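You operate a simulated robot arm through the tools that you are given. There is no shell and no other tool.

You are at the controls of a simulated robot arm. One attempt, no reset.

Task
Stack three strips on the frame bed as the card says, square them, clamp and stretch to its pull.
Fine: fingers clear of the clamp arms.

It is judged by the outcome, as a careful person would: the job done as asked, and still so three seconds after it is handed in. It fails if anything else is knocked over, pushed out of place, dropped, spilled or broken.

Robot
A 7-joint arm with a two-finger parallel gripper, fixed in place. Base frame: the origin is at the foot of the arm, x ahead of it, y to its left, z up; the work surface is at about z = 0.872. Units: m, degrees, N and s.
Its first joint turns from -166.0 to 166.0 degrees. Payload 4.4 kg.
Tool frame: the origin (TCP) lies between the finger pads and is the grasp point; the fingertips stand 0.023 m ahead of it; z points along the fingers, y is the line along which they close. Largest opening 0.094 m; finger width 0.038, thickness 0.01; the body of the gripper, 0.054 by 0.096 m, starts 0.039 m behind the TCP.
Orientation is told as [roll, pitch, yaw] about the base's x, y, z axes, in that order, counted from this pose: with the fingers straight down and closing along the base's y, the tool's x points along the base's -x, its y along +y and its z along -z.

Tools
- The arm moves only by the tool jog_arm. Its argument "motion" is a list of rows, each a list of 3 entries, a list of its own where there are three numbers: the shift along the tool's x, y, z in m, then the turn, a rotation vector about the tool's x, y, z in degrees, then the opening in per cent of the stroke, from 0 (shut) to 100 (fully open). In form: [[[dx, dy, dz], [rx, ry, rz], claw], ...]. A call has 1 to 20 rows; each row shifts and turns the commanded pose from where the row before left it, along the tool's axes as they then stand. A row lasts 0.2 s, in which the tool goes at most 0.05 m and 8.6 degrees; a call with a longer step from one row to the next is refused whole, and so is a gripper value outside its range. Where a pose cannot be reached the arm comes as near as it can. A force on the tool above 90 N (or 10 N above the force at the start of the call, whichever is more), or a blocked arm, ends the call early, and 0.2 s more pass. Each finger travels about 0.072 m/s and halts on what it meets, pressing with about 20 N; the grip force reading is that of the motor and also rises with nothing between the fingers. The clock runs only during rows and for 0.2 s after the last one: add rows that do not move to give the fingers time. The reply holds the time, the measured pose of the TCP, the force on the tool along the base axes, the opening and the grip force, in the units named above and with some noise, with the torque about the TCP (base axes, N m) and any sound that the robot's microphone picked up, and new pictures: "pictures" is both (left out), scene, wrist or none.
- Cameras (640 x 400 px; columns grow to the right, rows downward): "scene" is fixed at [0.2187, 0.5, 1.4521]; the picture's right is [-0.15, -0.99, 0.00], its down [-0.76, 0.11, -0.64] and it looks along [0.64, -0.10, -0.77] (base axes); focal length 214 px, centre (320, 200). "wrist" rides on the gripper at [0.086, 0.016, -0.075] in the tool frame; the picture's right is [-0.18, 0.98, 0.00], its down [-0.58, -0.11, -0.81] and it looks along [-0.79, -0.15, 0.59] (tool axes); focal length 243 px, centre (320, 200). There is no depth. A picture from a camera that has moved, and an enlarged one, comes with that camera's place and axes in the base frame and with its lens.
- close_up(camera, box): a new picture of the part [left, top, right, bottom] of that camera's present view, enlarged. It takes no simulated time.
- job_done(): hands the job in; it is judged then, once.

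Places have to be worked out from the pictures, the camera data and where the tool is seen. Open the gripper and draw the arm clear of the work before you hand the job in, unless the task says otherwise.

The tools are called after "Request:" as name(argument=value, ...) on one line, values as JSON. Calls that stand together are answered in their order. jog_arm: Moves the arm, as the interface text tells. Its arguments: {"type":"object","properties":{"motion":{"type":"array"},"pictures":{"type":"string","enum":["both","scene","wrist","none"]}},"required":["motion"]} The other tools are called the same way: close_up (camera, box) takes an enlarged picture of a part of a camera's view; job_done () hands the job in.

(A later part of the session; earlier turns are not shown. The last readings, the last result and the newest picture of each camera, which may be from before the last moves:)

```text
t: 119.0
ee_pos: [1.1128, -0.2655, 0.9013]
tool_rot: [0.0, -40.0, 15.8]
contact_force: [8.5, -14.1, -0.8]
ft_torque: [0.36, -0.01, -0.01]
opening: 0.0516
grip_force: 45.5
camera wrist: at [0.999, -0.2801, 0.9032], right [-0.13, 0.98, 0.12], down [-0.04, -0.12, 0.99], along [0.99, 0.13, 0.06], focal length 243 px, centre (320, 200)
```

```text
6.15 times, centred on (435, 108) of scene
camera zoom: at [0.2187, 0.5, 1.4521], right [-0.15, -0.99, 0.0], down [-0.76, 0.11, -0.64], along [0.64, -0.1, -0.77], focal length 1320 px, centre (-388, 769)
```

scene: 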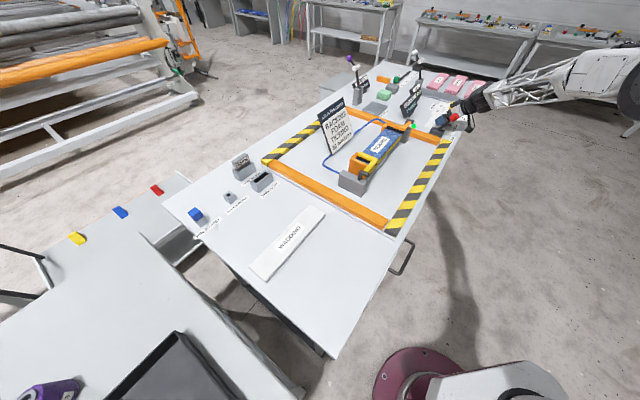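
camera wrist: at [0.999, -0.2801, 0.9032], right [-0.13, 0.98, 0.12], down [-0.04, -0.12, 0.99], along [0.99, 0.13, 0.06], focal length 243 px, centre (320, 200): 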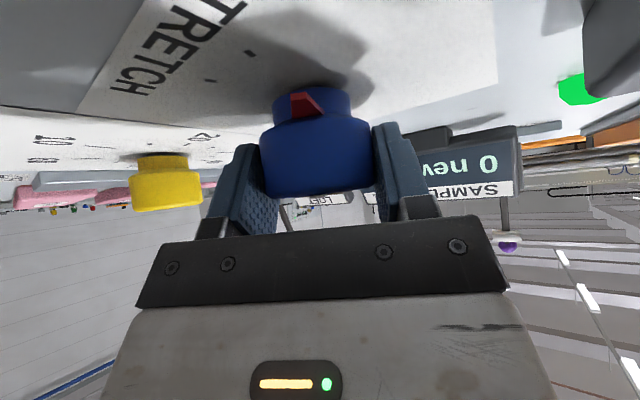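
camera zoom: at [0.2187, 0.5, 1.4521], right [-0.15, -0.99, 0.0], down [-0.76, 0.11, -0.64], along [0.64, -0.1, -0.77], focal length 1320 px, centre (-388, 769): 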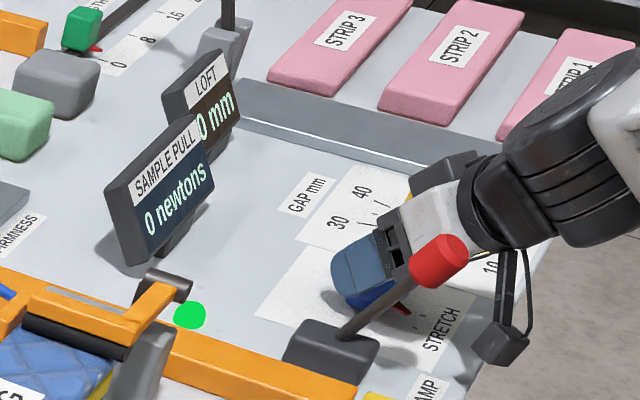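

Still 0. The knob must need more travel, so I release, swing the open hand back to yaw 45°, and re-grip for another clockwise stroke (raising 4 mm to stay above the red pointer).

Request:
jog_arm(motion=[[[0, 0, 0], [0, 0, 0], 70], [[0, 0, 0], [0, 0, 0], 100], [[-0.00257, 0, -0.00306], [0, 0, 0], 100], [[0, 0, 0], [-4.69, 0, -5.59], 100], [[0, 0, 0], [-4.69, 0, -5.59], 100], [[0, 0, 0], [-4.69, 0, -5.59], 100], [[0, 0, 0], [-4.69, 0, -5.59], 100], [[0, 0, 0], [0, 0, 0], 100]], pictures="wrist")

Request:
close_up(camera="scene", box=[395, 75, 475, 140])

Request:
close_up(camera="wrist", box=[120, 0, 520, 240])

```text
t: 120.8
ee_pos: [1.1127, -0.2644, 0.9059]
tool_rot: [-0.1, -40.1, 45.3]
contact_force: [0.3, 0.1, 0.2]
ft_torque: [0.03, 0.0, 0.01]
opening: 0.0943
grip_force: 0.1
camera wrist: at [1.0216, -0.3336, 0.9073], right [-0.6, 0.79, 0.12], down [0.03, -0.13, 0.99], along [0.8, 0.6, 0.06], focal length 243 px, centre (320, 200)
```

wrist: 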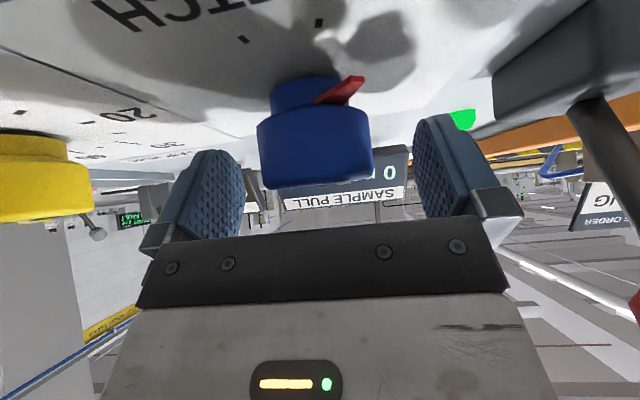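

```text
6.15 times, centred on (435, 108) of scene
camera zoom: at [0.2187, 0.5, 1.4521], right [-0.15, -0.99, 0.0], down [-0.76, 0.11, -0.64], along [0.64, -0.1, -0.77], focal length 1320 px, centre (-388, 769)
```

zoom: 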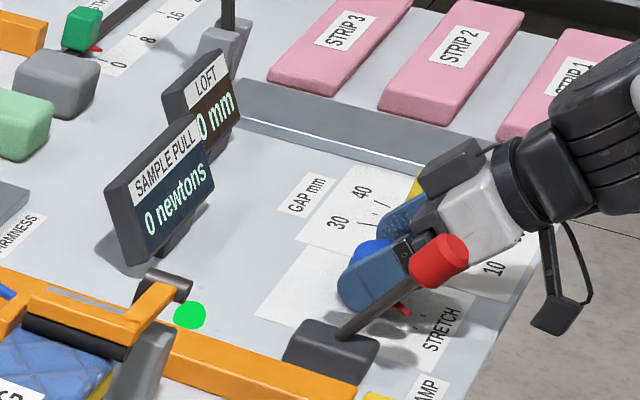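

```text
1.60 times, centred on (320, 120) of wrist
camera zoom: at [1.0216, -0.3336, 0.9073], right [-0.6, 0.79, 0.12], down [0.03, -0.13, 0.99], along [0.8, 0.6, 0.06], focal length 388 px, centre (320, 328)
```

zoom: 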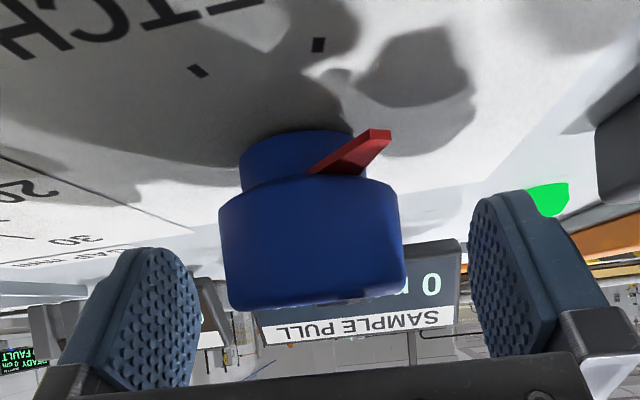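

The knob did turn (red pointer has moved clockwise past both small ticks). I grip again here and make another clockwise stroke.

Request:
jog_arm(motion=[[[0, -0.001, 0], [0, 0, 0], 75], [[0, 0, 0], [0, 0, 0], 60], [[0, 0, 0], [0, 0, 0], 45], [[0, 0, 0], [0, 0, 0], 45], [[0, 0, 0], [0, 0, 0], 45]], pictures="none")

```text
t: 122.0
ee_pos: [1.1134, -0.2655, 0.9056]
tool_rot: [0.1, -40.0, 45.2]
contact_force: [-19.8, 8.6, 4.4]
ft_torque: [-0.29, -0.05, 0.03]
opening: 0.0518
grip_force: 44.6
```

Request:
jog_arm(motion=[[[0, 0.001, 0], [0, 0, 0], 45], [[0, 0, 0], [3.215, 0, 3.83], 45], [[0, 0, 0], [3.215, 0, 3.83], 45], [[0, 0, 0], [3.215, 0, 3.83], 45], [[0, 0, 0], [0, 0, 0], 45]], pictures="wrist")

Request:
close_up(camera="scene", box=[395, 75, 475, 140])

```text
t: 123.2
ee_pos: [1.1132, -0.266, 0.905]
tool_rot: [0.0, -40.0, 30.1]
contact_force: [37.1, -12.9, -7.2]
ft_torque: [0.63, -0.31, 0.05]
opening: 0.0518
grip_force: 44.7
camera wrist: at [1.0067, -0.3076, 0.9072], right [-0.37, 0.92, 0.12], down [-0.01, -0.13, 0.99], along [0.93, 0.37, 0.06], focal length 243 px, centre (320, 200)
```

wrist: 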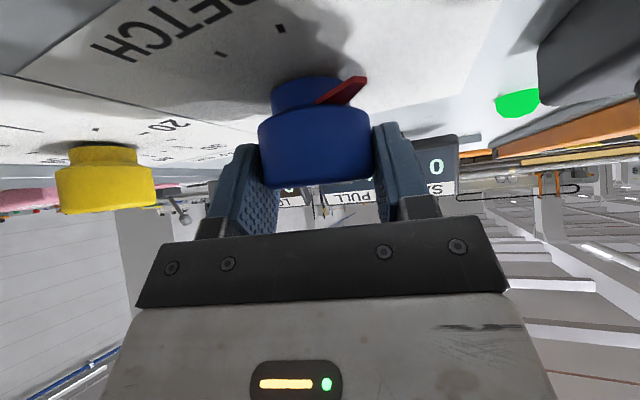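

```text
6.15 times, centred on (435, 108) of scene
camera zoom: at [0.2187, 0.5, 1.4521], right [-0.15, -0.99, 0.0], down [-0.76, 0.11, -0.64], along [0.64, -0.1, -0.77], focal length 1320 px, centre (-388, 769)
```

zoom: 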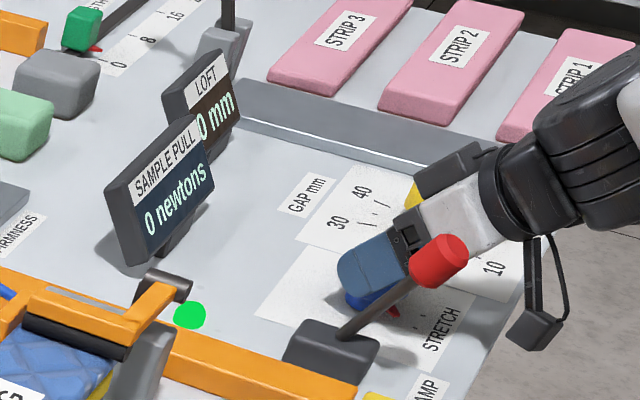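

Still 0; continue clockwise to yaw 15°, easing the side force.

Request:
jog_arm(motion=[[[-0.0006, -0.0012, 0.0005], [0, 0, 0], 45], [[0, 0, 0], [3.215, 0, 3.83], 45], [[0, 0, 0], [3.215, 0, 3.83], 45], [[0, 0, 0], [3.215, 0, 3.83], 45], [[0, 0, 0], [0, 0, 0], 45]], pictures="wrist")

Request:
close_up(camera="scene", box=[395, 75, 475, 140])

Request:
close_up(camera="scene", box=[345, 100, 425, 190])

```text
t: 124.4
ee_pos: [1.1137, -0.2665, 0.9056]
tool_rot: [0.1, -40.0, 15.1]
contact_force: [-34.9, 2.6, 6.6]
ft_torque: [-0.54, 0.61, 0.04]
opening: 0.0516
grip_force: 44.8
camera wrist: at [0.9997, -0.2784, 0.9073], right [-0.12, 0.99, 0.12], down [-0.04, -0.12, 0.99], along [0.99, 0.11, 0.06], focal length 243 px, centre (320, 200)
```

wrist: 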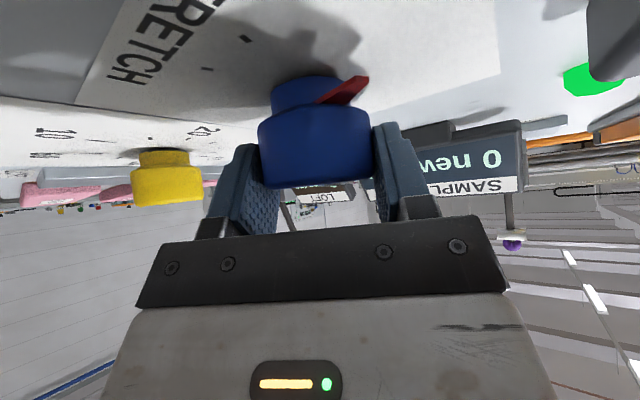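

```text
6.15 times, centred on (435, 108) of scene
camera zoom: at [0.2187, 0.5, 1.4521], right [-0.15, -0.99, 0.0], down [-0.76, 0.11, -0.64], along [0.64, -0.1, -0.77], focal length 1320 px, centre (-388, 769)
```

zoom: 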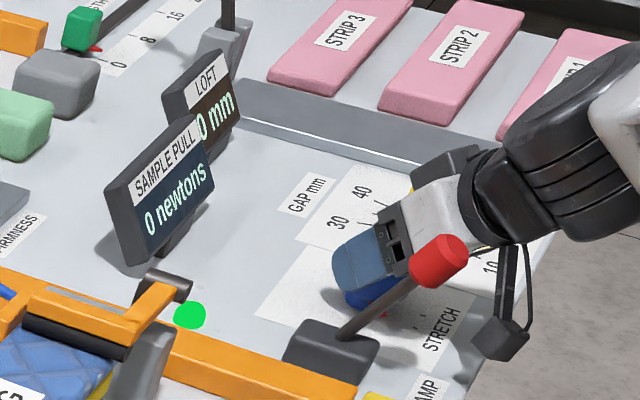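

```text
4.44 times, centred on (385, 145) of scene
camera zoom: at [0.2187, 0.5, 1.4521], right [-0.15, -0.99, 0.0], down [-0.76, 0.11, -0.64], along [0.64, -0.1, -0.77], focal length 953 px, centre (31, 444)
```

zoom: 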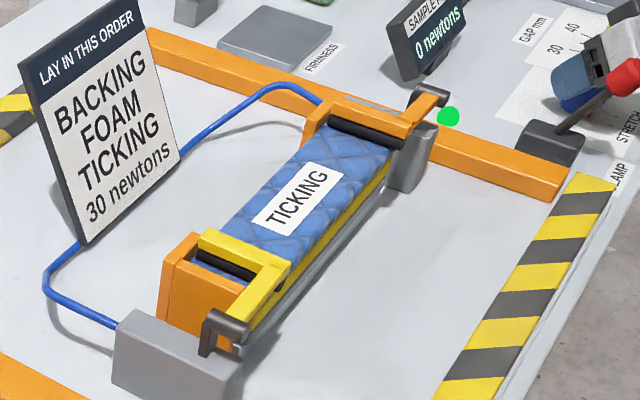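

Still 0 after about 45° of clockwise turn. I release, raise 4 mm above the pointer, swing back further (to yaw ~57°) and re-grip for a longer stroke.

Request:
jog_arm(motion=[[[0, 0, 0], [0, 0, 0], 70], [[0, 0, 0], [0, 0, 0], 100], [[-0.00257, 0, -0.00306], [0, 0, 0], 100], [[0, 0, 0], [-4.5, 0, -5.36], 100], [[0, 0, 0], [-4.5, 0, -5.36], 100], [[0, 0, 0], [-4.5, 0, -5.36], 100], [[0, 0, 0], [-4.5, 0, -5.36], 100], [[0, 0, 0], [-4.5, 0, -5.36], 100], [[0, 0, 0], [-4.5, 0, -5.36], 100], [[0, 0, 0], [0, 0, 0], 100]], pictures="wrist")

Request:
close_up(camera="wrist", box=[120, 0, 520, 240])

Request:
close_up(camera="scene", box=[395, 75, 475, 140])

```text
t: 126.6
ee_pos: [1.1146, -0.2646, 0.9092]
tool_rot: [0.0, -40.0, 57.2]
contact_force: [-0.1, -0.4, -0.1]
ft_torque: [0.0, 0.0, -0.01]
opening: 0.0938
grip_force: 0.2
camera wrist: at [1.0391, -0.3513, 0.9112], right [-0.75, 0.65, 0.12], down [0.05, -0.12, 0.99], along [0.66, 0.75, 0.06], focal length 243 px, centre (320, 200)
```

wrist: 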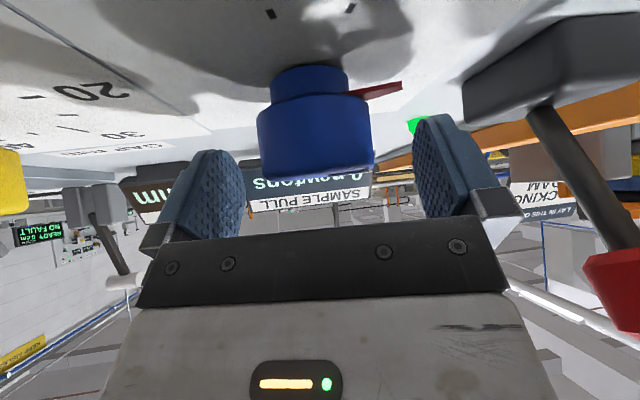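

```text
1.60 times, centred on (320, 120) of wrist
camera zoom: at [1.0391, -0.3513, 0.9112], right [-0.75, 0.65, 0.12], down [0.05, -0.12, 0.99], along [0.66, 0.75, 0.06], focal length 388 px, centre (320, 328)
```

zoom: 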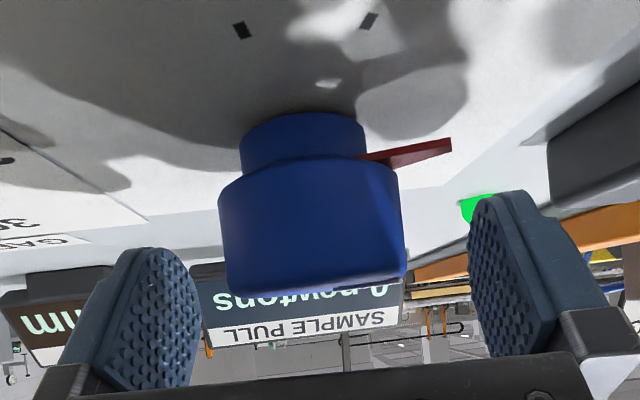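

```text
6.15 times, centred on (435, 108) of scene
camera zoom: at [0.2187, 0.5, 1.4521], right [-0.15, -0.99, 0.0], down [-0.76, 0.11, -0.64], along [0.64, -0.1, -0.77], focal length 1320 px, centre (-388, 769)
```

zoom: 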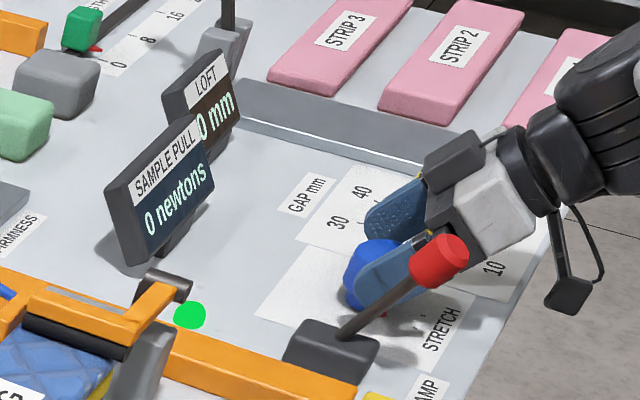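

Pose reached at yaw 57°. I grip here and turn clockwise again, checking the display on the way.

Request:
jog_arm(motion=[[[0, 0, 0], [0, 0, 0], 75], [[0, 0, 0], [0, 0, 0], 60], [[0, 0, 0], [0, 0, 0], 45], [[0, 0, 0], [0, 0, 0], 45], [[0, 0, 0], [0, 0, 0], 45]], pictures="wrist")

```text
t: 127.8
ee_pos: [1.1148, -0.2647, 0.9099]
tool_rot: [0.1, -40.2, 57.1]
contact_force: [-17.8, 6.6, 3.3]
ft_torque: [0.12, 0.51, -0.04]
opening: 0.0504
grip_force: 45.1
camera wrist: at [1.0388, -0.351, 0.9113], right [-0.75, 0.65, 0.12], down [0.05, -0.12, 0.99], along [0.66, 0.75, 0.06], focal length 243 px, centre (320, 200)
```

wrist: 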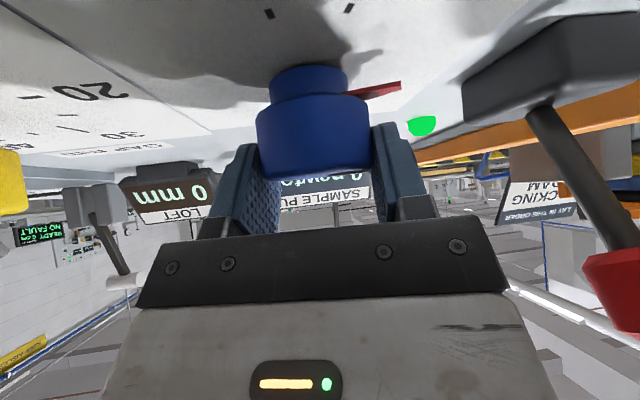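

Request:
jog_arm(motion=[[[0, 0, 0], [4.5, 0, 5.362], 45], [[0, 0, 0], [4.5, 0, 5.362], 45], [[0, 0, 0], [4.5, 0, 5.362], 45], [[0, 0, 0], [0, 0, 0], 45]], pictures="wrist")

Request:
close_up(camera="scene", box=[395, 75, 475, 140])

```text
t: 128.8
ee_pos: [1.1155, -0.2662, 0.9089]
tool_rot: [0.1, -40.0, 36.1]
contact_force: [-21.3, 14.3, 2.5]
ft_torque: [0.1, 0.18, -0.05]
opening: 0.0501
grip_force: 44.7
camera wrist: at [1.0125, -0.3182, 0.9113], right [-0.47, 0.88, 0.12], down [0.01, -0.13, 0.99], along [0.89, 0.46, 0.06], focal length 243 px, centre (320, 200)
```

wrist: 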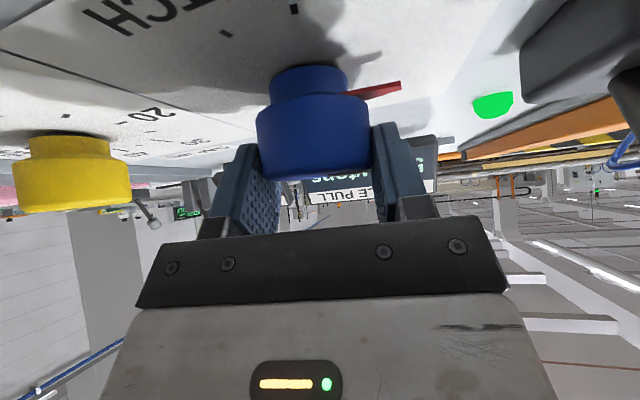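

```text
6.15 times, centred on (435, 108) of scene
camera zoom: at [0.2187, 0.5, 1.4521], right [-0.15, -0.99, 0.0], down [-0.76, 0.11, -0.64], along [0.64, -0.1, -0.77], focal length 1320 px, centre (-388, 769)
```

zoom: 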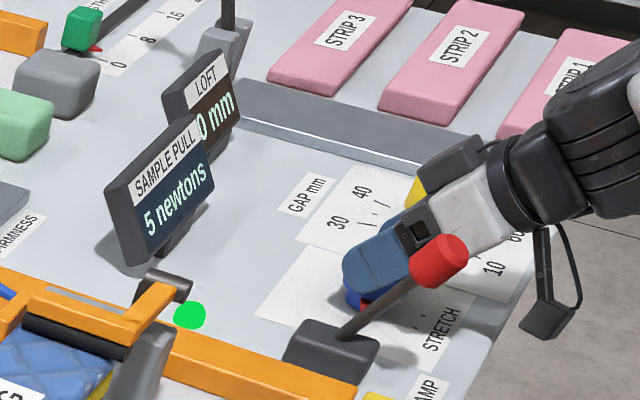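

The display now reads 5 newtons: the slack is taken up. I continue clockwise 7° to learn the rate.

Request:
jog_arm(motion=[[[0, 0.0008, 0], [2.25, 0, 2.681], 45], [[0, 0, 0], [2.25, 0, 2.681], 45], [[0, 0, 0], [0, 0, 0], 45]], pictures="wrist")

Request:
close_up(camera="scene", box=[395, 75, 475, 140])

```text
t: 129.6
ee_pos: [1.1135, -0.2648, 0.9087]
tool_rot: [0.0, -40.1, 29.3]
contact_force: [9.1, 0.2, -4.4]
ft_torque: [-0.72, -0.03, -0.01]
opening: 0.0502
grip_force: 44.9
camera wrist: at [1.0067, -0.3055, 0.9113], right [-0.36, 0.93, 0.12], down [-0.01, -0.13, 0.99], along [0.93, 0.35, 0.06], focal length 243 px, centre (320, 200)
```

wrist: 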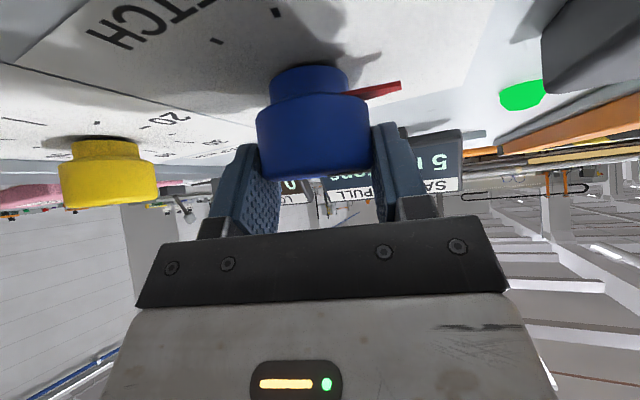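

```text
6.15 times, centred on (435, 108) of scene
camera zoom: at [0.2187, 0.5, 1.4521], right [-0.15, -0.99, 0.0], down [-0.76, 0.11, -0.64], along [0.64, -0.1, -0.77], focal length 1320 px, centre (-388, 769)
```

zoom: 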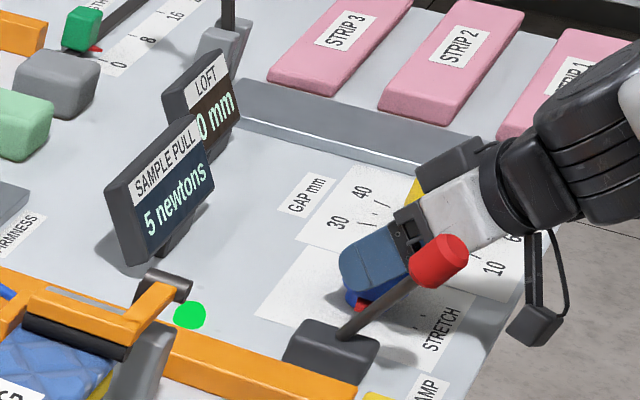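

Still 5 (the display may step in fives). Continue 7° more.

Request:
jog_arm(motion=[[[0, 0, 0], [2.25, 0, 2.681], 45], [[0, 0, 0], [2.25, 0, 2.681], 45], [[0, 0, 0], [0, 0, 0], 45]], pictures="none")

Request:
close_up(camera="scene", box=[395, 75, 475, 140])

```text
t: 130.4
ee_pos: [1.1137, -0.2658, 0.9093]
tool_rot: [0.0, -40.0, 22.2]
contact_force: [9.3, -4.7, -2.4]
ft_torque: [-0.26, -0.23, -0.03]
opening: 0.0499
grip_force: 45.2
```

```text
6.15 times, centred on (435, 108) of scene
camera zoom: at [0.2187, 0.5, 1.4521], right [-0.15, -0.99, 0.0], down [-0.76, 0.11, -0.64], along [0.64, -0.1, -0.77], focal length 1320 px, centre (-388, 769)
```

zoom: 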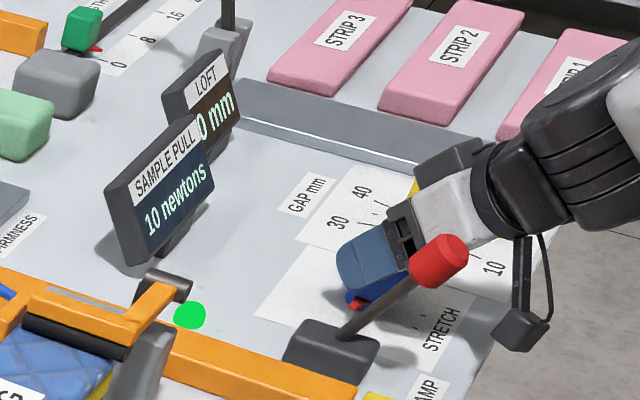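

10 newtons now. Another 7° takes me to the end of this stroke.

Request:
jog_arm(motion=[[[0, 0, 0], [2.25, 0, 2.681], 45], [[0, 0, 0], [2.25, 0, 2.681], 45], [[0, 0, 0], [0, 0, 0], 45]], pictures="none")

Request:
close_up(camera="scene", box=[395, 75, 475, 140])

```text
t: 131.2
ee_pos: [1.1151, -0.2646, 0.9107]
tool_rot: [0.0, -40.0, 15.2]
contact_force: [14.2, -9.2, 1.3]
ft_torque: [-0.42, -0.16, -0.02]
opening: 0.0502
grip_force: 44.9
```

```text
6.15 times, centred on (435, 108) of scene
camera zoom: at [0.2187, 0.5, 1.4521], right [-0.15, -0.99, 0.0], down [-0.76, 0.11, -0.64], along [0.64, -0.1, -0.77], focal length 1320 px, centre (-388, 769)
```

zoom: 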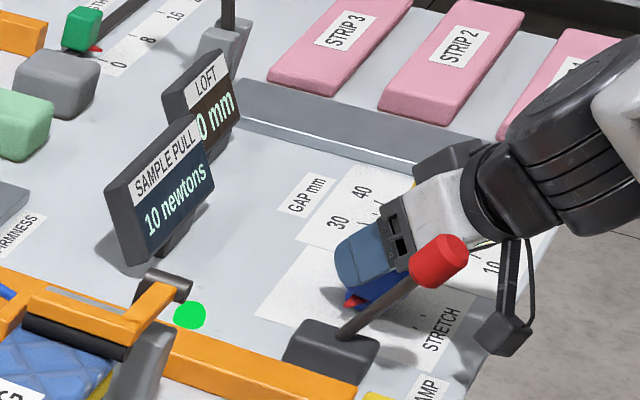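

10 newtons. I release, swing back to yaw 57°, and check that the reading holds.

Request:
jog_arm(motion=[[[0, 0, 0], [0, 0, 0], 70], [[0, 0, 0], [0, 0, 0], 100], [[0, 0, 0], [0, 0, 0], 100], [[0, 0, 0], [-4.5, 0, -5.36], 100], [[0, 0, 0], [-4.5, 0, -5.36], 100], [[0, 0, 0], [-4.5, 0, -5.36], 100], [[0, 0, 0], [-4.5, 0, -5.36], 100], [[0, 0, 0], [-4.5, 0, -5.36], 100], [[0, 0, 0], [-4.5, 0, -5.36], 100], [[0, 0, 0], [0, 0, 0], 100]], pictures="wrist")

Request:
close_up(camera="wrist", box=[120, 0, 520, 240])

Request:
close_up(camera="scene", box=[395, 75, 475, 140])

```text
t: 133.4
ee_pos: [1.115, -0.2647, 0.9099]
tool_rot: [0.1, -40.0, 57.2]
contact_force: [0.3, 0.3, 0.4]
ft_torque: [-0.01, 0.04, -0.01]
opening: 0.0938
grip_force: 0.3
camera wrist: at [1.0389, -0.3511, 0.9113], right [-0.75, 0.65, 0.12], down [0.05, -0.12, 0.99], along [0.66, 0.75, 0.06], focal length 243 px, centre (320, 200)
```

wrist: 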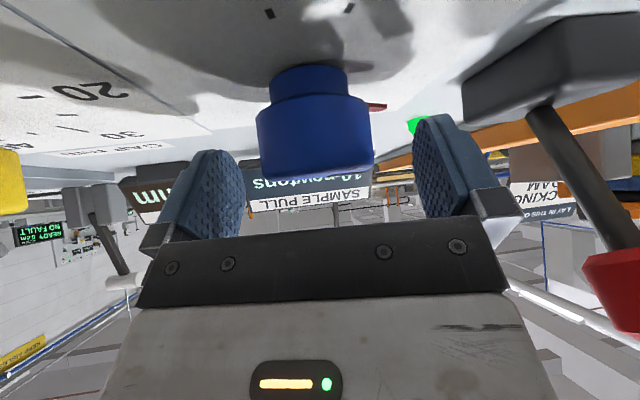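

```text
1.60 times, centred on (320, 120) of wrist
camera zoom: at [1.0389, -0.3511, 0.9113], right [-0.75, 0.65, 0.12], down [0.05, -0.12, 0.99], along [0.66, 0.75, 0.06], focal length 388 px, centre (320, 328)
```

zoom: 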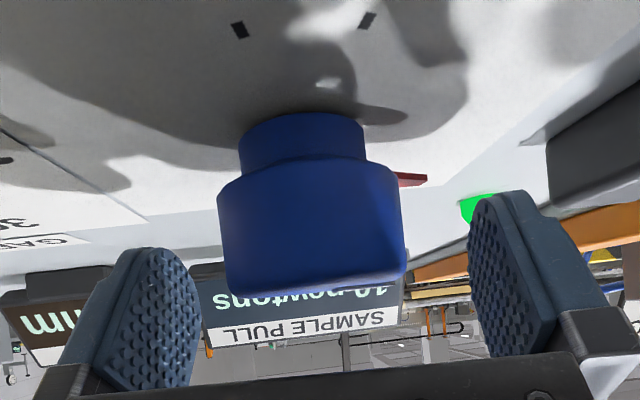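

```text
6.15 times, centred on (435, 108) of scene
camera zoom: at [0.2187, 0.5, 1.4521], right [-0.15, -0.99, 0.0], down [-0.76, 0.11, -0.64], along [0.64, -0.1, -0.77], focal length 1320 px, centre (-388, 769)
```

zoom: 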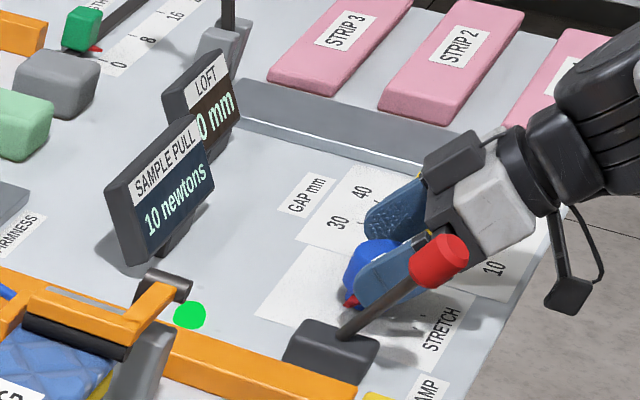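

The reading holds at 10 newtons when released. I grip again and continue clockwise.

Request:
jog_arm(motion=[[[0, 0, 0], [0, 0, 0], 75], [[0, 0, 0], [0, 0, 0], 60], [[0, 0, 0], [0, 0, 0], 45], [[0, 0, 0], [0, 0, 0], 45], [[0, 0, 0], [0, 0, 0], 45], [[0, 0, 0], [4.5, 0, 5.362], 45], [[0, 0, 0], [4.5, 0, 5.362], 45], [[0, 0, 0], [0, 0, 0], 45]], pictures="wrist")

Request:
close_up(camera="scene", box=[395, 75, 475, 140])

```text
t: 135.2
ee_pos: [1.1135, -0.2655, 0.9101]
tool_rot: [0.1, -40.0, 43.1]
contact_force: [5.2, 0.4, -2.8]
ft_torque: [-1.36, -0.06, -0.02]
opening: 0.0518
grip_force: 44.6
camera wrist: at [1.02, -0.3301, 0.9114], right [-0.57, 0.81, 0.12], down [0.02, -0.13, 0.99], along [0.82, 0.57, 0.06], focal length 243 px, centre (320, 200)
```

wrist: 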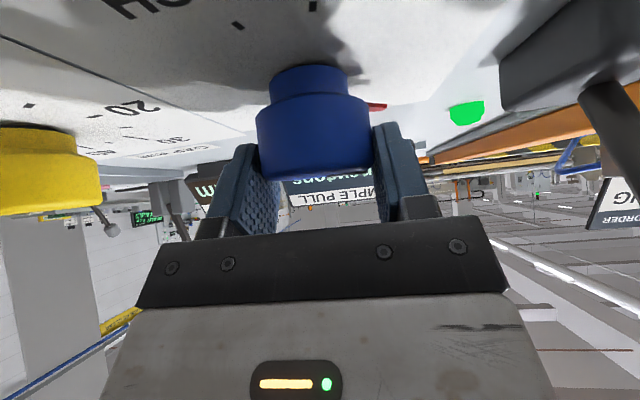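

```text
6.15 times, centred on (435, 108) of scene
camera zoom: at [0.2187, 0.5, 1.4521], right [-0.15, -0.99, 0.0], down [-0.76, 0.11, -0.64], along [0.64, -0.1, -0.77], focal length 1320 px, centre (-388, 769)
```

zoom: 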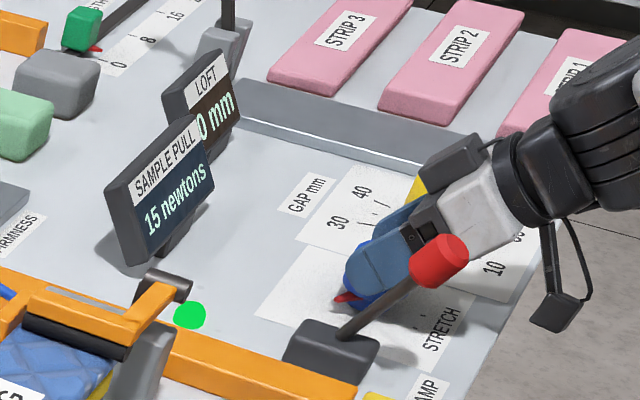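

15 newtons. Continue 7° at a time.

Request:
jog_arm(motion=[[[0, 0, 0], [2.25, 0, 2.681], 45], [[0, 0, 0], [2.25, 0, 2.681], 45], [[0, 0, 0], [0, 0, 0], 45]], pictures="none")

Request:
close_up(camera="scene", box=[405, 90, 445, 120])

```text
t: 136.0
ee_pos: [1.1153, -0.265, 0.9099]
tool_rot: [0.0, -40.0, 36.1]
contact_force: [16.3, -0.1, -4.9]
ft_torque: [-0.37, -0.72, -0.06]
opening: 0.0518
grip_force: 44.7
```

```text
13.33 times, centred on (425, 105) of scene
camera zoom: at [0.2187, 0.5, 1.4521], right [-0.15, -0.99, 0.0], down [-0.76, 0.11, -0.64], along [0.64, -0.1, -0.77], focal length 2860 px, centre (-1080, 1467)
```

zoom: 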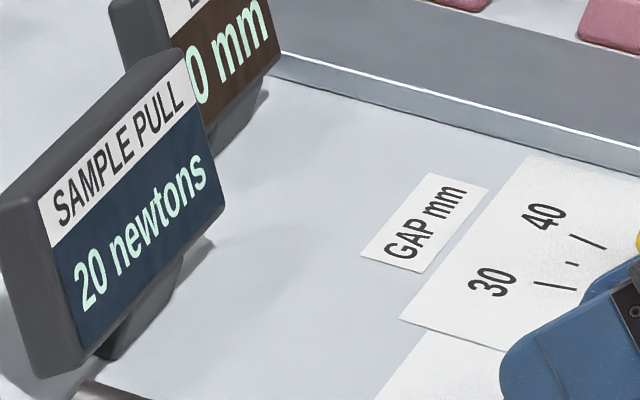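

20 newtons. I continue in 3.5° steps to find where the reading switches, so I can land mid-way in the 30 step.

Request:
jog_arm(motion=[[[0, 0, 0], [2.25, 0, 2.681], 45], [[0, 0, 0], [0, 0, 0], 45]], pictures="none")

Request:
close_up(camera="scene", box=[405, 90, 445, 120])

```text
t: 136.6
ee_pos: [1.1145, -0.2645, 0.9087]
tool_rot: [0.0, -40.0, 32.8]
contact_force: [18.4, -1.5, -1.5]
ft_torque: [-0.48, -0.58, -0.03]
opening: 0.0518
grip_force: 45.3
```

```text
13.33 times, centred on (425, 105) of scene
camera zoom: at [0.2187, 0.5, 1.4521], right [-0.15, -0.99, 0.0], down [-0.76, 0.11, -0.64], along [0.64, -0.1, -0.77], focal length 2860 px, centre (-1080, 1467)
```

zoom: 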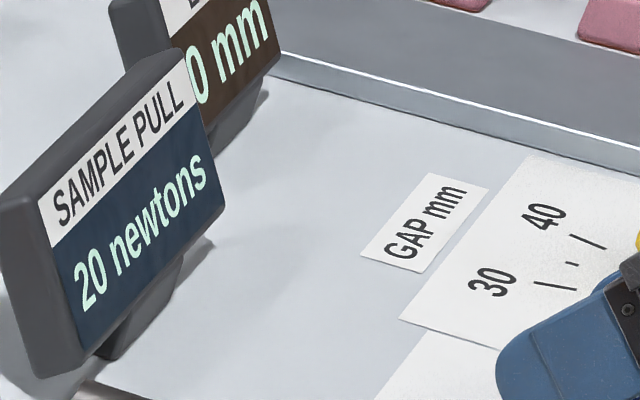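

Request:
jog_arm(motion=[[[0, 0, 0], [2.25, 0, 2.681], 45], [[0, 0, 0], [0, 0, 0], 45]], pictures="none")

Request:
close_up(camera="scene", box=[405, 90, 445, 120])

```text
t: 137.2
ee_pos: [1.1144, -0.2654, 0.9106]
tool_rot: [0.1, -40.0, 29.0]
contact_force: [26.6, -5.2, -4.2]
ft_torque: [-0.98, 0.02, 0.01]
opening: 0.0519
grip_force: 45.2
```

```text
13.33 times, centred on (425, 105) of scene
camera zoom: at [0.2187, 0.5, 1.4521], right [-0.15, -0.99, 0.0], down [-0.76, 0.11, -0.64], along [0.64, -0.1, -0.77], focal length 2860 px, centre (-1080, 1467)
```

zoom: 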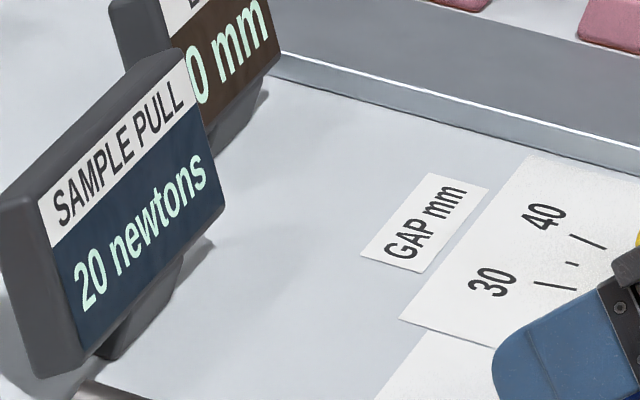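

Request:
jog_arm(motion=[[[-0.0005, 0, 0.0004], [2.25, 0, 2.681], 45], [[0, 0, 0], [0, 0, 0], 45]], pictures="none")

Request:
close_up(camera="scene", box=[405, 90, 445, 120])

```text
t: 137.8
ee_pos: [1.1142, -0.2657, 0.9088]
tool_rot: [0.0, -40.0, 25.6]
contact_force: [5.3, -10.6, -0.3]
ft_torque: [-0.95, -0.49, 0.0]
opening: 0.0518
grip_force: 45.3
```

```text
13.33 times, centred on (425, 105) of scene
camera zoom: at [0.2187, 0.5, 1.4521], right [-0.15, -0.99, 0.0], down [-0.76, 0.11, -0.64], along [0.64, -0.1, -0.77], focal length 2860 px, centre (-1080, 1467)
```

zoom: 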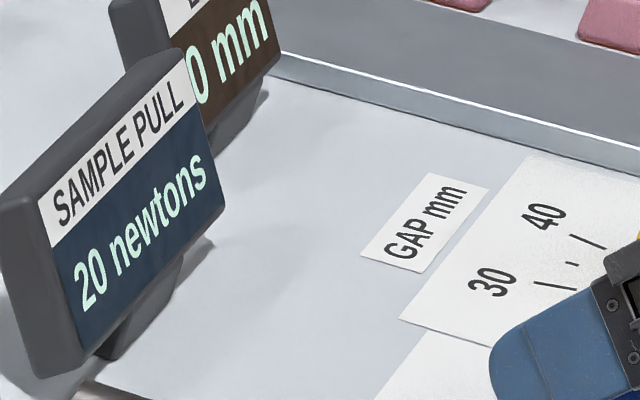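

Request:
jog_arm(motion=[[[0, 0, 0], [2.25, 0, 2.681], 45], [[0, 0, 0], [0, 0, 0], 45]], pictures="none")

Request:
close_up(camera="scene", box=[405, 90, 445, 120])

```text
t: 138.4
ee_pos: [1.1134, -0.265, 0.9091]
tool_rot: [0.0, -40.0, 22.1]
contact_force: [6.3, -17.9, -1.8]
ft_torque: [-1.1, 0.25, 0.01]
opening: 0.0516
grip_force: 45.0
```

```text
13.33 times, centred on (425, 105) of scene
camera zoom: at [0.2187, 0.5, 1.4521], right [-0.15, -0.99, 0.0], down [-0.76, 0.11, -0.64], along [0.64, -0.1, -0.77], focal length 2860 px, centre (-1080, 1467)
```

zoom: 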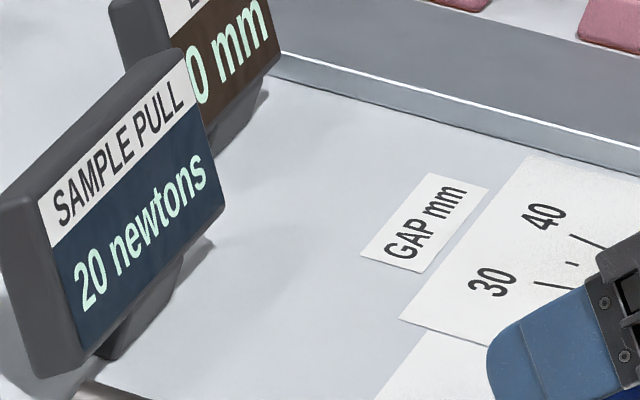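

Request:
jog_arm(motion=[[[0, -0.0006, 0], [2.25, 0, 2.681], 45], [[0, 0, 0], [0, 0, 0], 45]], pictures="none")

Request:
close_up(camera="scene", box=[405, 90, 445, 120])

```text
t: 139.0
ee_pos: [1.1141, -0.2643, 0.9099]
tool_rot: [0.2, -39.9, 18.6]
contact_force: [-10.8, -10.3, 2.3]
ft_torque: [-1.02, -0.03, -0.02]
opening: 0.0519
grip_force: 45.1
```

```text
13.33 times, centred on (425, 105) of scene
camera zoom: at [0.2187, 0.5, 1.4521], right [-0.15, -0.99, 0.0], down [-0.76, 0.11, -0.64], along [0.64, -0.1, -0.77], focal length 2860 px, centre (-1080, 1467)
```

zoom: 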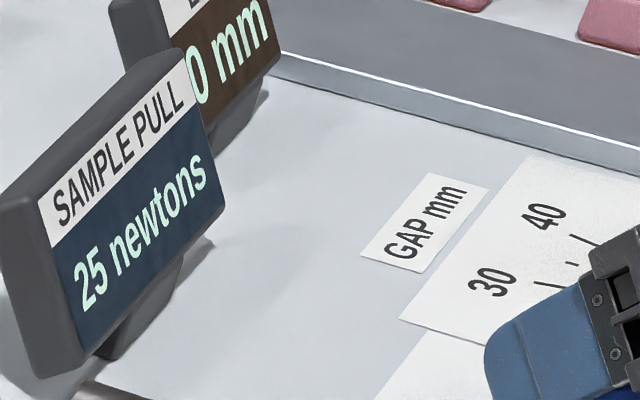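

25 newtons; the switch from 20 to 25 came at about 79° on my count, and steps are about 16° each, so mid-30 should be ~24° beyond the switch. I release and swing back for the final stroke.

Request:
jog_arm(motion=[[[0, 0, 0], [0, 0, 0], 70], [[0, 0, 0], [0, 0, 0], 100], [[0, 0, 0], [0, 0, 0], 100], [[0, 0, 0], [-4.5, 0, -5.36], 100], [[0, 0, 0], [-4.5, 0, -5.36], 100], [[0, 0, 0], [-4.5, 0, -5.36], 100], [[0, 0, 0], [-4.5, 0, -5.36], 100], [[0, 0, 0], [-4.5, 0, -5.36], 100], [[0, 0, 0], [0, 0, 0], 100]], pictures="wrist")

Request:
close_up(camera="scene", box=[395, 75, 475, 140])

```text
t: 141.0
ee_pos: [1.1154, -0.2651, 0.91]
tool_rot: [0.1, -40.0, 53.7]
contact_force: [0.3, 0.9, 0.1]
ft_torque: [0.02, -0.03, 0.04]
opening: 0.0939
grip_force: 0.2
camera wrist: at [1.0345, -0.3465, 0.9114], right [-0.71, 0.69, 0.12], down [0.04, -0.12, 0.99], along [0.7, 0.71, 0.06], focal length 243 px, centre (320, 200)
```

wrist: 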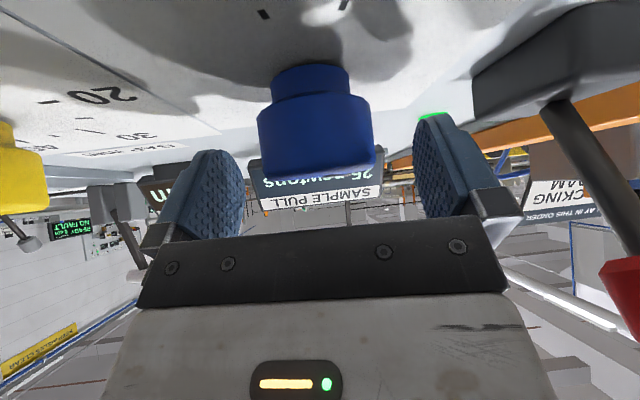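

```text
6.15 times, centred on (435, 108) of scene
camera zoom: at [0.2187, 0.5, 1.4521], right [-0.15, -0.99, 0.0], down [-0.76, 0.11, -0.64], along [0.64, -0.1, -0.77], focal length 1320 px, centre (-388, 769)
```

zoom: 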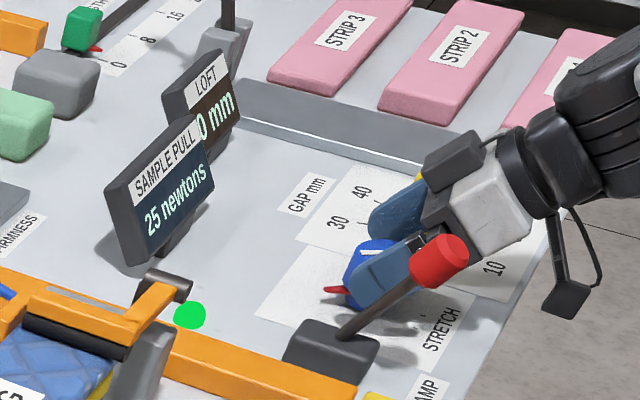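

Reading holds at 25. I grip and turn clockwise 10.5°, just short of where 30 should appear.

Request:
jog_arm(motion=[[[0, 0, 0], [0, 0, 0], 75], [[0, 0, 0], [0, 0, 0], 60], [[0, 0, 0], [0, 0, 0], 45], [[0, 0, 0], [0, 0, 0], 45], [[0, 0, 0], [0, 0, 0], 45], [[0, 0, 0], [2.25, 0, 2.681], 45], [[0, 0, 0], [2.25, 0, 2.681], 45], [[0, 0, 0], [2.25, 0, 2.681], 45], [[0, 0, 0], [0, 0, 0], 45]], pictures="none")

Request:
close_up(camera="scene", box=[405, 85, 455, 125])

```text
t: 143.0
ee_pos: [1.1144, -0.2645, 0.9104]
tool_rot: [0.1, -40.0, 43.2]
contact_force: [-31.0, 26.2, 4.7]
ft_torque: [-0.92, 0.56, 0.0]
opening: 0.0516
grip_force: 45.1
```

```text
10.00 times, centred on (430, 105) of scene
camera zoom: at [0.2187, 0.5, 1.4521], right [-0.15, -0.99, 0.0], down [-0.76, 0.11, -0.64], along [0.64, -0.1, -0.77], focal length 2145 px, centre (-780, 1150)
```

zoom: 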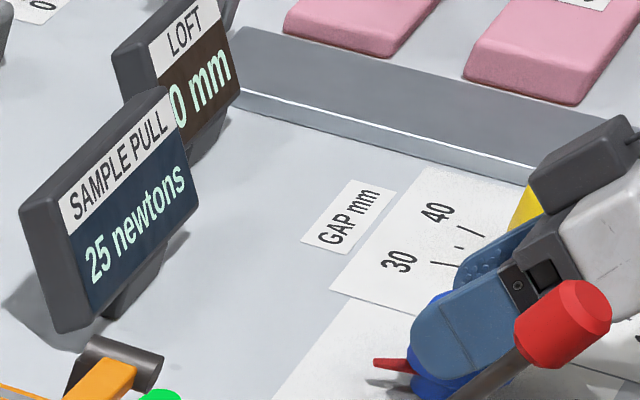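

Request:
jog_arm(motion=[[[0, 0.0013, 0], [0, 0, 0], 45], [[0, 0, 0], [1.607, 0, 1.915], 45], [[0, 0, 0], [0, 0, 0], 45]], pictures="none")

Request:
close_up(camera="scene", box=[405, 85, 455, 125])

```text
t: 143.8
ee_pos: [1.1147, -0.2648, 0.9094]
tool_rot: [0.0, -40.0, 40.6]
contact_force: [18.8, 7.3, -2.7]
ft_torque: [0.84, -0.5, -0.04]
opening: 0.0517
grip_force: 44.7
```

```text
10.00 times, centred on (430, 105) of scene
camera zoom: at [0.2187, 0.5, 1.4521], right [-0.15, -0.99, 0.0], down [-0.76, 0.11, -0.64], along [0.64, -0.1, -0.77], focal length 2145 px, centre (-780, 1150)
```

zoom: 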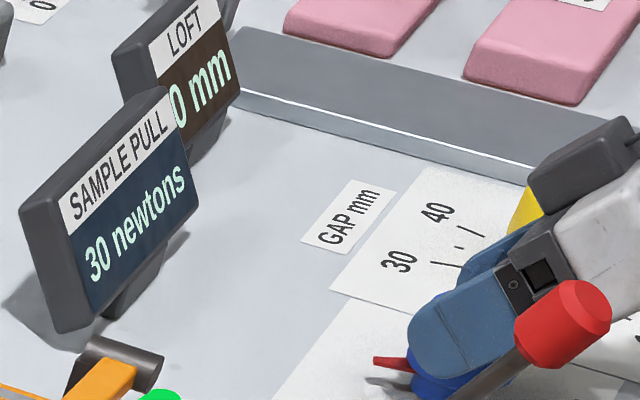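

30 newtons has just appeared (~92.4° on my count). I turn a further ~5° to sit well inside the 30 step.

Request:
jog_arm(motion=[[[0, 0, 0], [1.607, 0, 1.915], 45], [[0, 0, 0], [1.607, 0, 1.915], 45], [[0, 0, 0], [0, 0, 0], 45]], pictures="none")

Request:
close_up(camera="scene", box=[405, 85, 455, 125])

```text
t: 144.6
ee_pos: [1.1137, -0.2649, 0.9102]
tool_rot: [0.1, -40.0, 35.6]
contact_force: [33.4, -2.1, -7.7]
ft_torque: [0.21, -1.04, 0.04]
opening: 0.0518
grip_force: 45.0
```

```text
10.00 times, centred on (430, 105) of scene
camera zoom: at [0.2187, 0.5, 1.4521], right [-0.15, -0.99, 0.0], down [-0.76, 0.11, -0.64], along [0.64, -0.1, -0.77], focal length 2145 px, centre (-780, 1150)
```

zoom: 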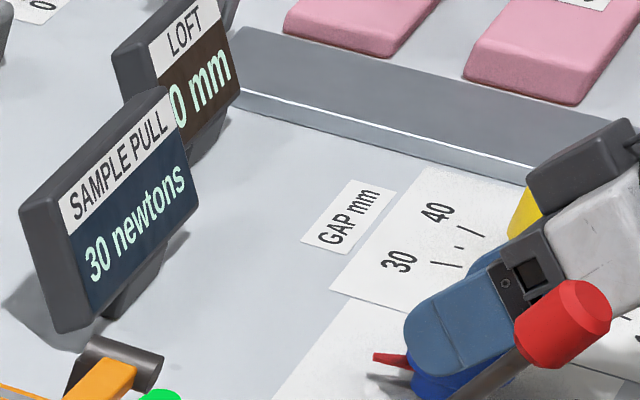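

Reads 30 newtons. I relieve the side load, then open the fingers and watch the reading.

Request:
jog_arm(motion=[[[-0.0009, -0.0009, 0.00075], [0, 0, 0], 45], [[0, 0, 0], [0, 0, 0], 45]], pictures="none")

```text
t: 145.2
ee_pos: [1.1141, -0.2655, 0.9086]
tool_rot: [0.0, -40.0, 35.6]
contact_force: [-26.5, 0.0, 7.9]
ft_torque: [-1.32, 0.66, 0.03]
opening: 0.0517
grip_force: 45.1
```

Request:
jog_arm(motion=[[[0.0004, 0.0004, -0.00034], [0, 0, 0], 45], [[0, 0, 0], [0, 0, 0], 45], [[0, 0, 0], [0, 0, 0], 65], [[0, 0, 0], [0, 0, 0], 85], [[0, 0, 0], [0, 0, 0], 100], [[0, 0, 0], [0, 0, 0], 100]], pictures="wrist")

Request:
close_up(camera="scene", box=[405, 85, 455, 125])

```text
t: 146.6
ee_pos: [1.1144, -0.2642, 0.9103]
tool_rot: [0.1, -40.1, 35.6]
contact_force: [0.5, 0.8, 0.1]
ft_torque: [0.04, 0.0, 0.0]
opening: 0.0942
grip_force: 0.1
camera wrist: at [1.0126, -0.3165, 0.9114], right [-0.46, 0.88, 0.12], down [0.0, -0.13, 0.99], along [0.89, 0.46, 0.06], focal length 243 px, centre (320, 200)
```

wrist: 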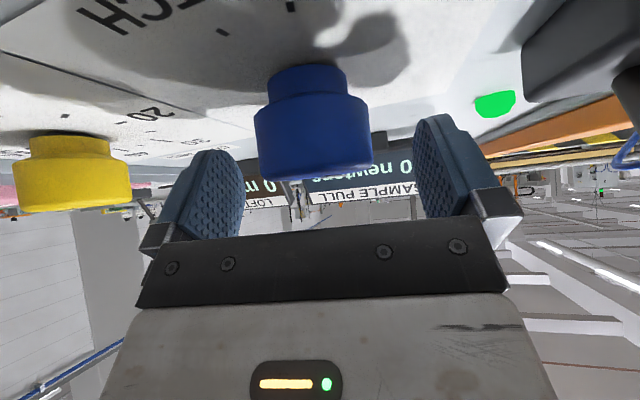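

```text
10.00 times, centred on (430, 105) of scene
camera zoom: at [0.2187, 0.5, 1.4521], right [-0.15, -0.99, 0.0], down [-0.76, 0.11, -0.64], along [0.64, -0.1, -0.77], focal length 2145 px, centre (-780, 1150)
```

zoom: 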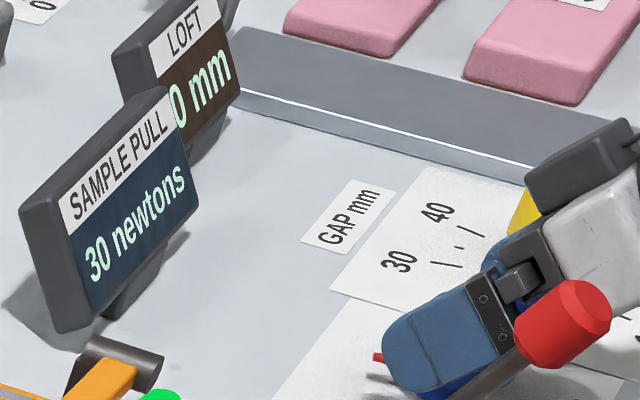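

Holds at 30 newtons with the fingers open. I lift straight up and away from the knob.

Request:
jog_arm(motion=[[[-0.01286, 0, -0.0153], [0, 0, 0], 100], [[-0.0257, 0, -0.0306], [0, 0, 0], 100], [[-0.0289, 0, -0.0345], [0, 0, 0], 100], [[-0.0289, 0, -0.0345], [0, 0, 0], 100], [[-0.0289, 0, -0.0345], [0, 0, 0], 100], [[0, 0, 0], [0, 0, 0], 100]])

Request:
close_up(camera="scene", box=[395, 75, 475, 140])

Request:
close_up(camera="scene", box=[345, 100, 425, 190])

```text
t: 148.0
ee_pos: [1.115, -0.2641, 1.1049]
tool_rot: [0.0, -40.0, 35.6]
contact_force: [0.1, 0.6, 0.2]
ft_torque: [-0.01, 0.0, 0.02]
opening: 0.0939
grip_force: 0.1
camera wrist: at [1.0132, -0.3169, 1.1069], right [-0.46, 0.88, 0.12], down [0.0, -0.13, 0.99], along [0.89, 0.46, 0.06], focal length 243 px, centre (320, 200)
```

scene: 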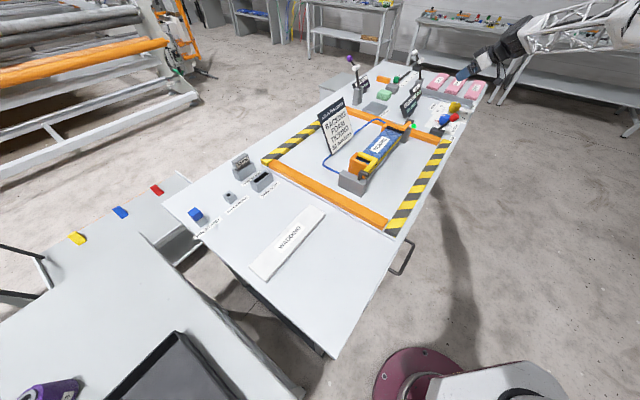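
wrist: 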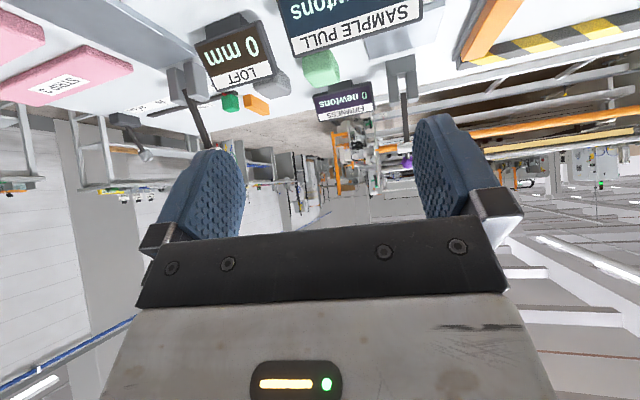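

```text
6.15 times, centred on (435, 108) of scene
camera zoom: at [0.2187, 0.5, 1.4521], right [-0.15, -0.99, 0.0], down [-0.76, 0.11, -0.64], along [0.64, -0.1, -0.77], focal length 1320 px, centre (-388, 769)
```

zoom: 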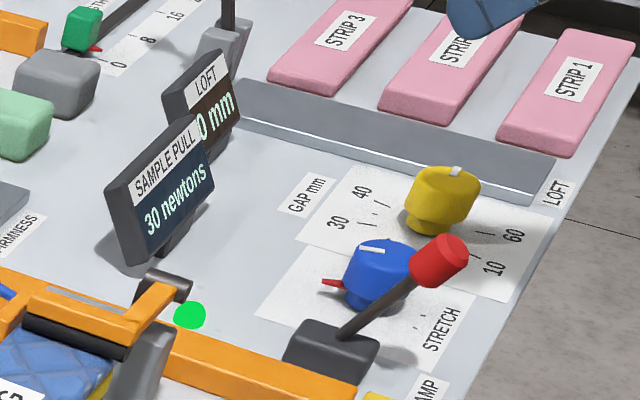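

```text
4.44 times, centred on (385, 145) of scene
camera zoom: at [0.2187, 0.5, 1.4521], right [-0.15, -0.99, 0.0], down [-0.76, 0.11, -0.64], along [0.64, -0.1, -0.77], focal length 953 px, centre (31, 444)
```

zoom: 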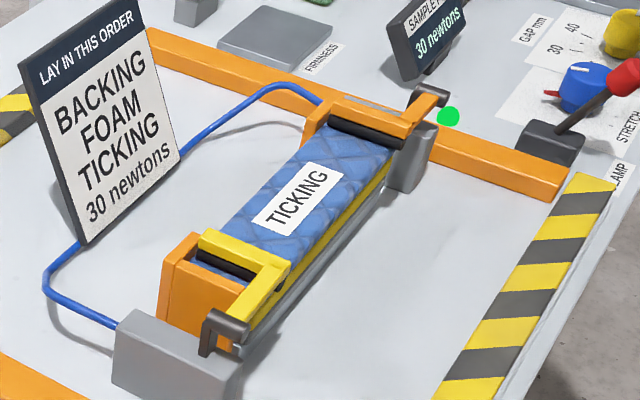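

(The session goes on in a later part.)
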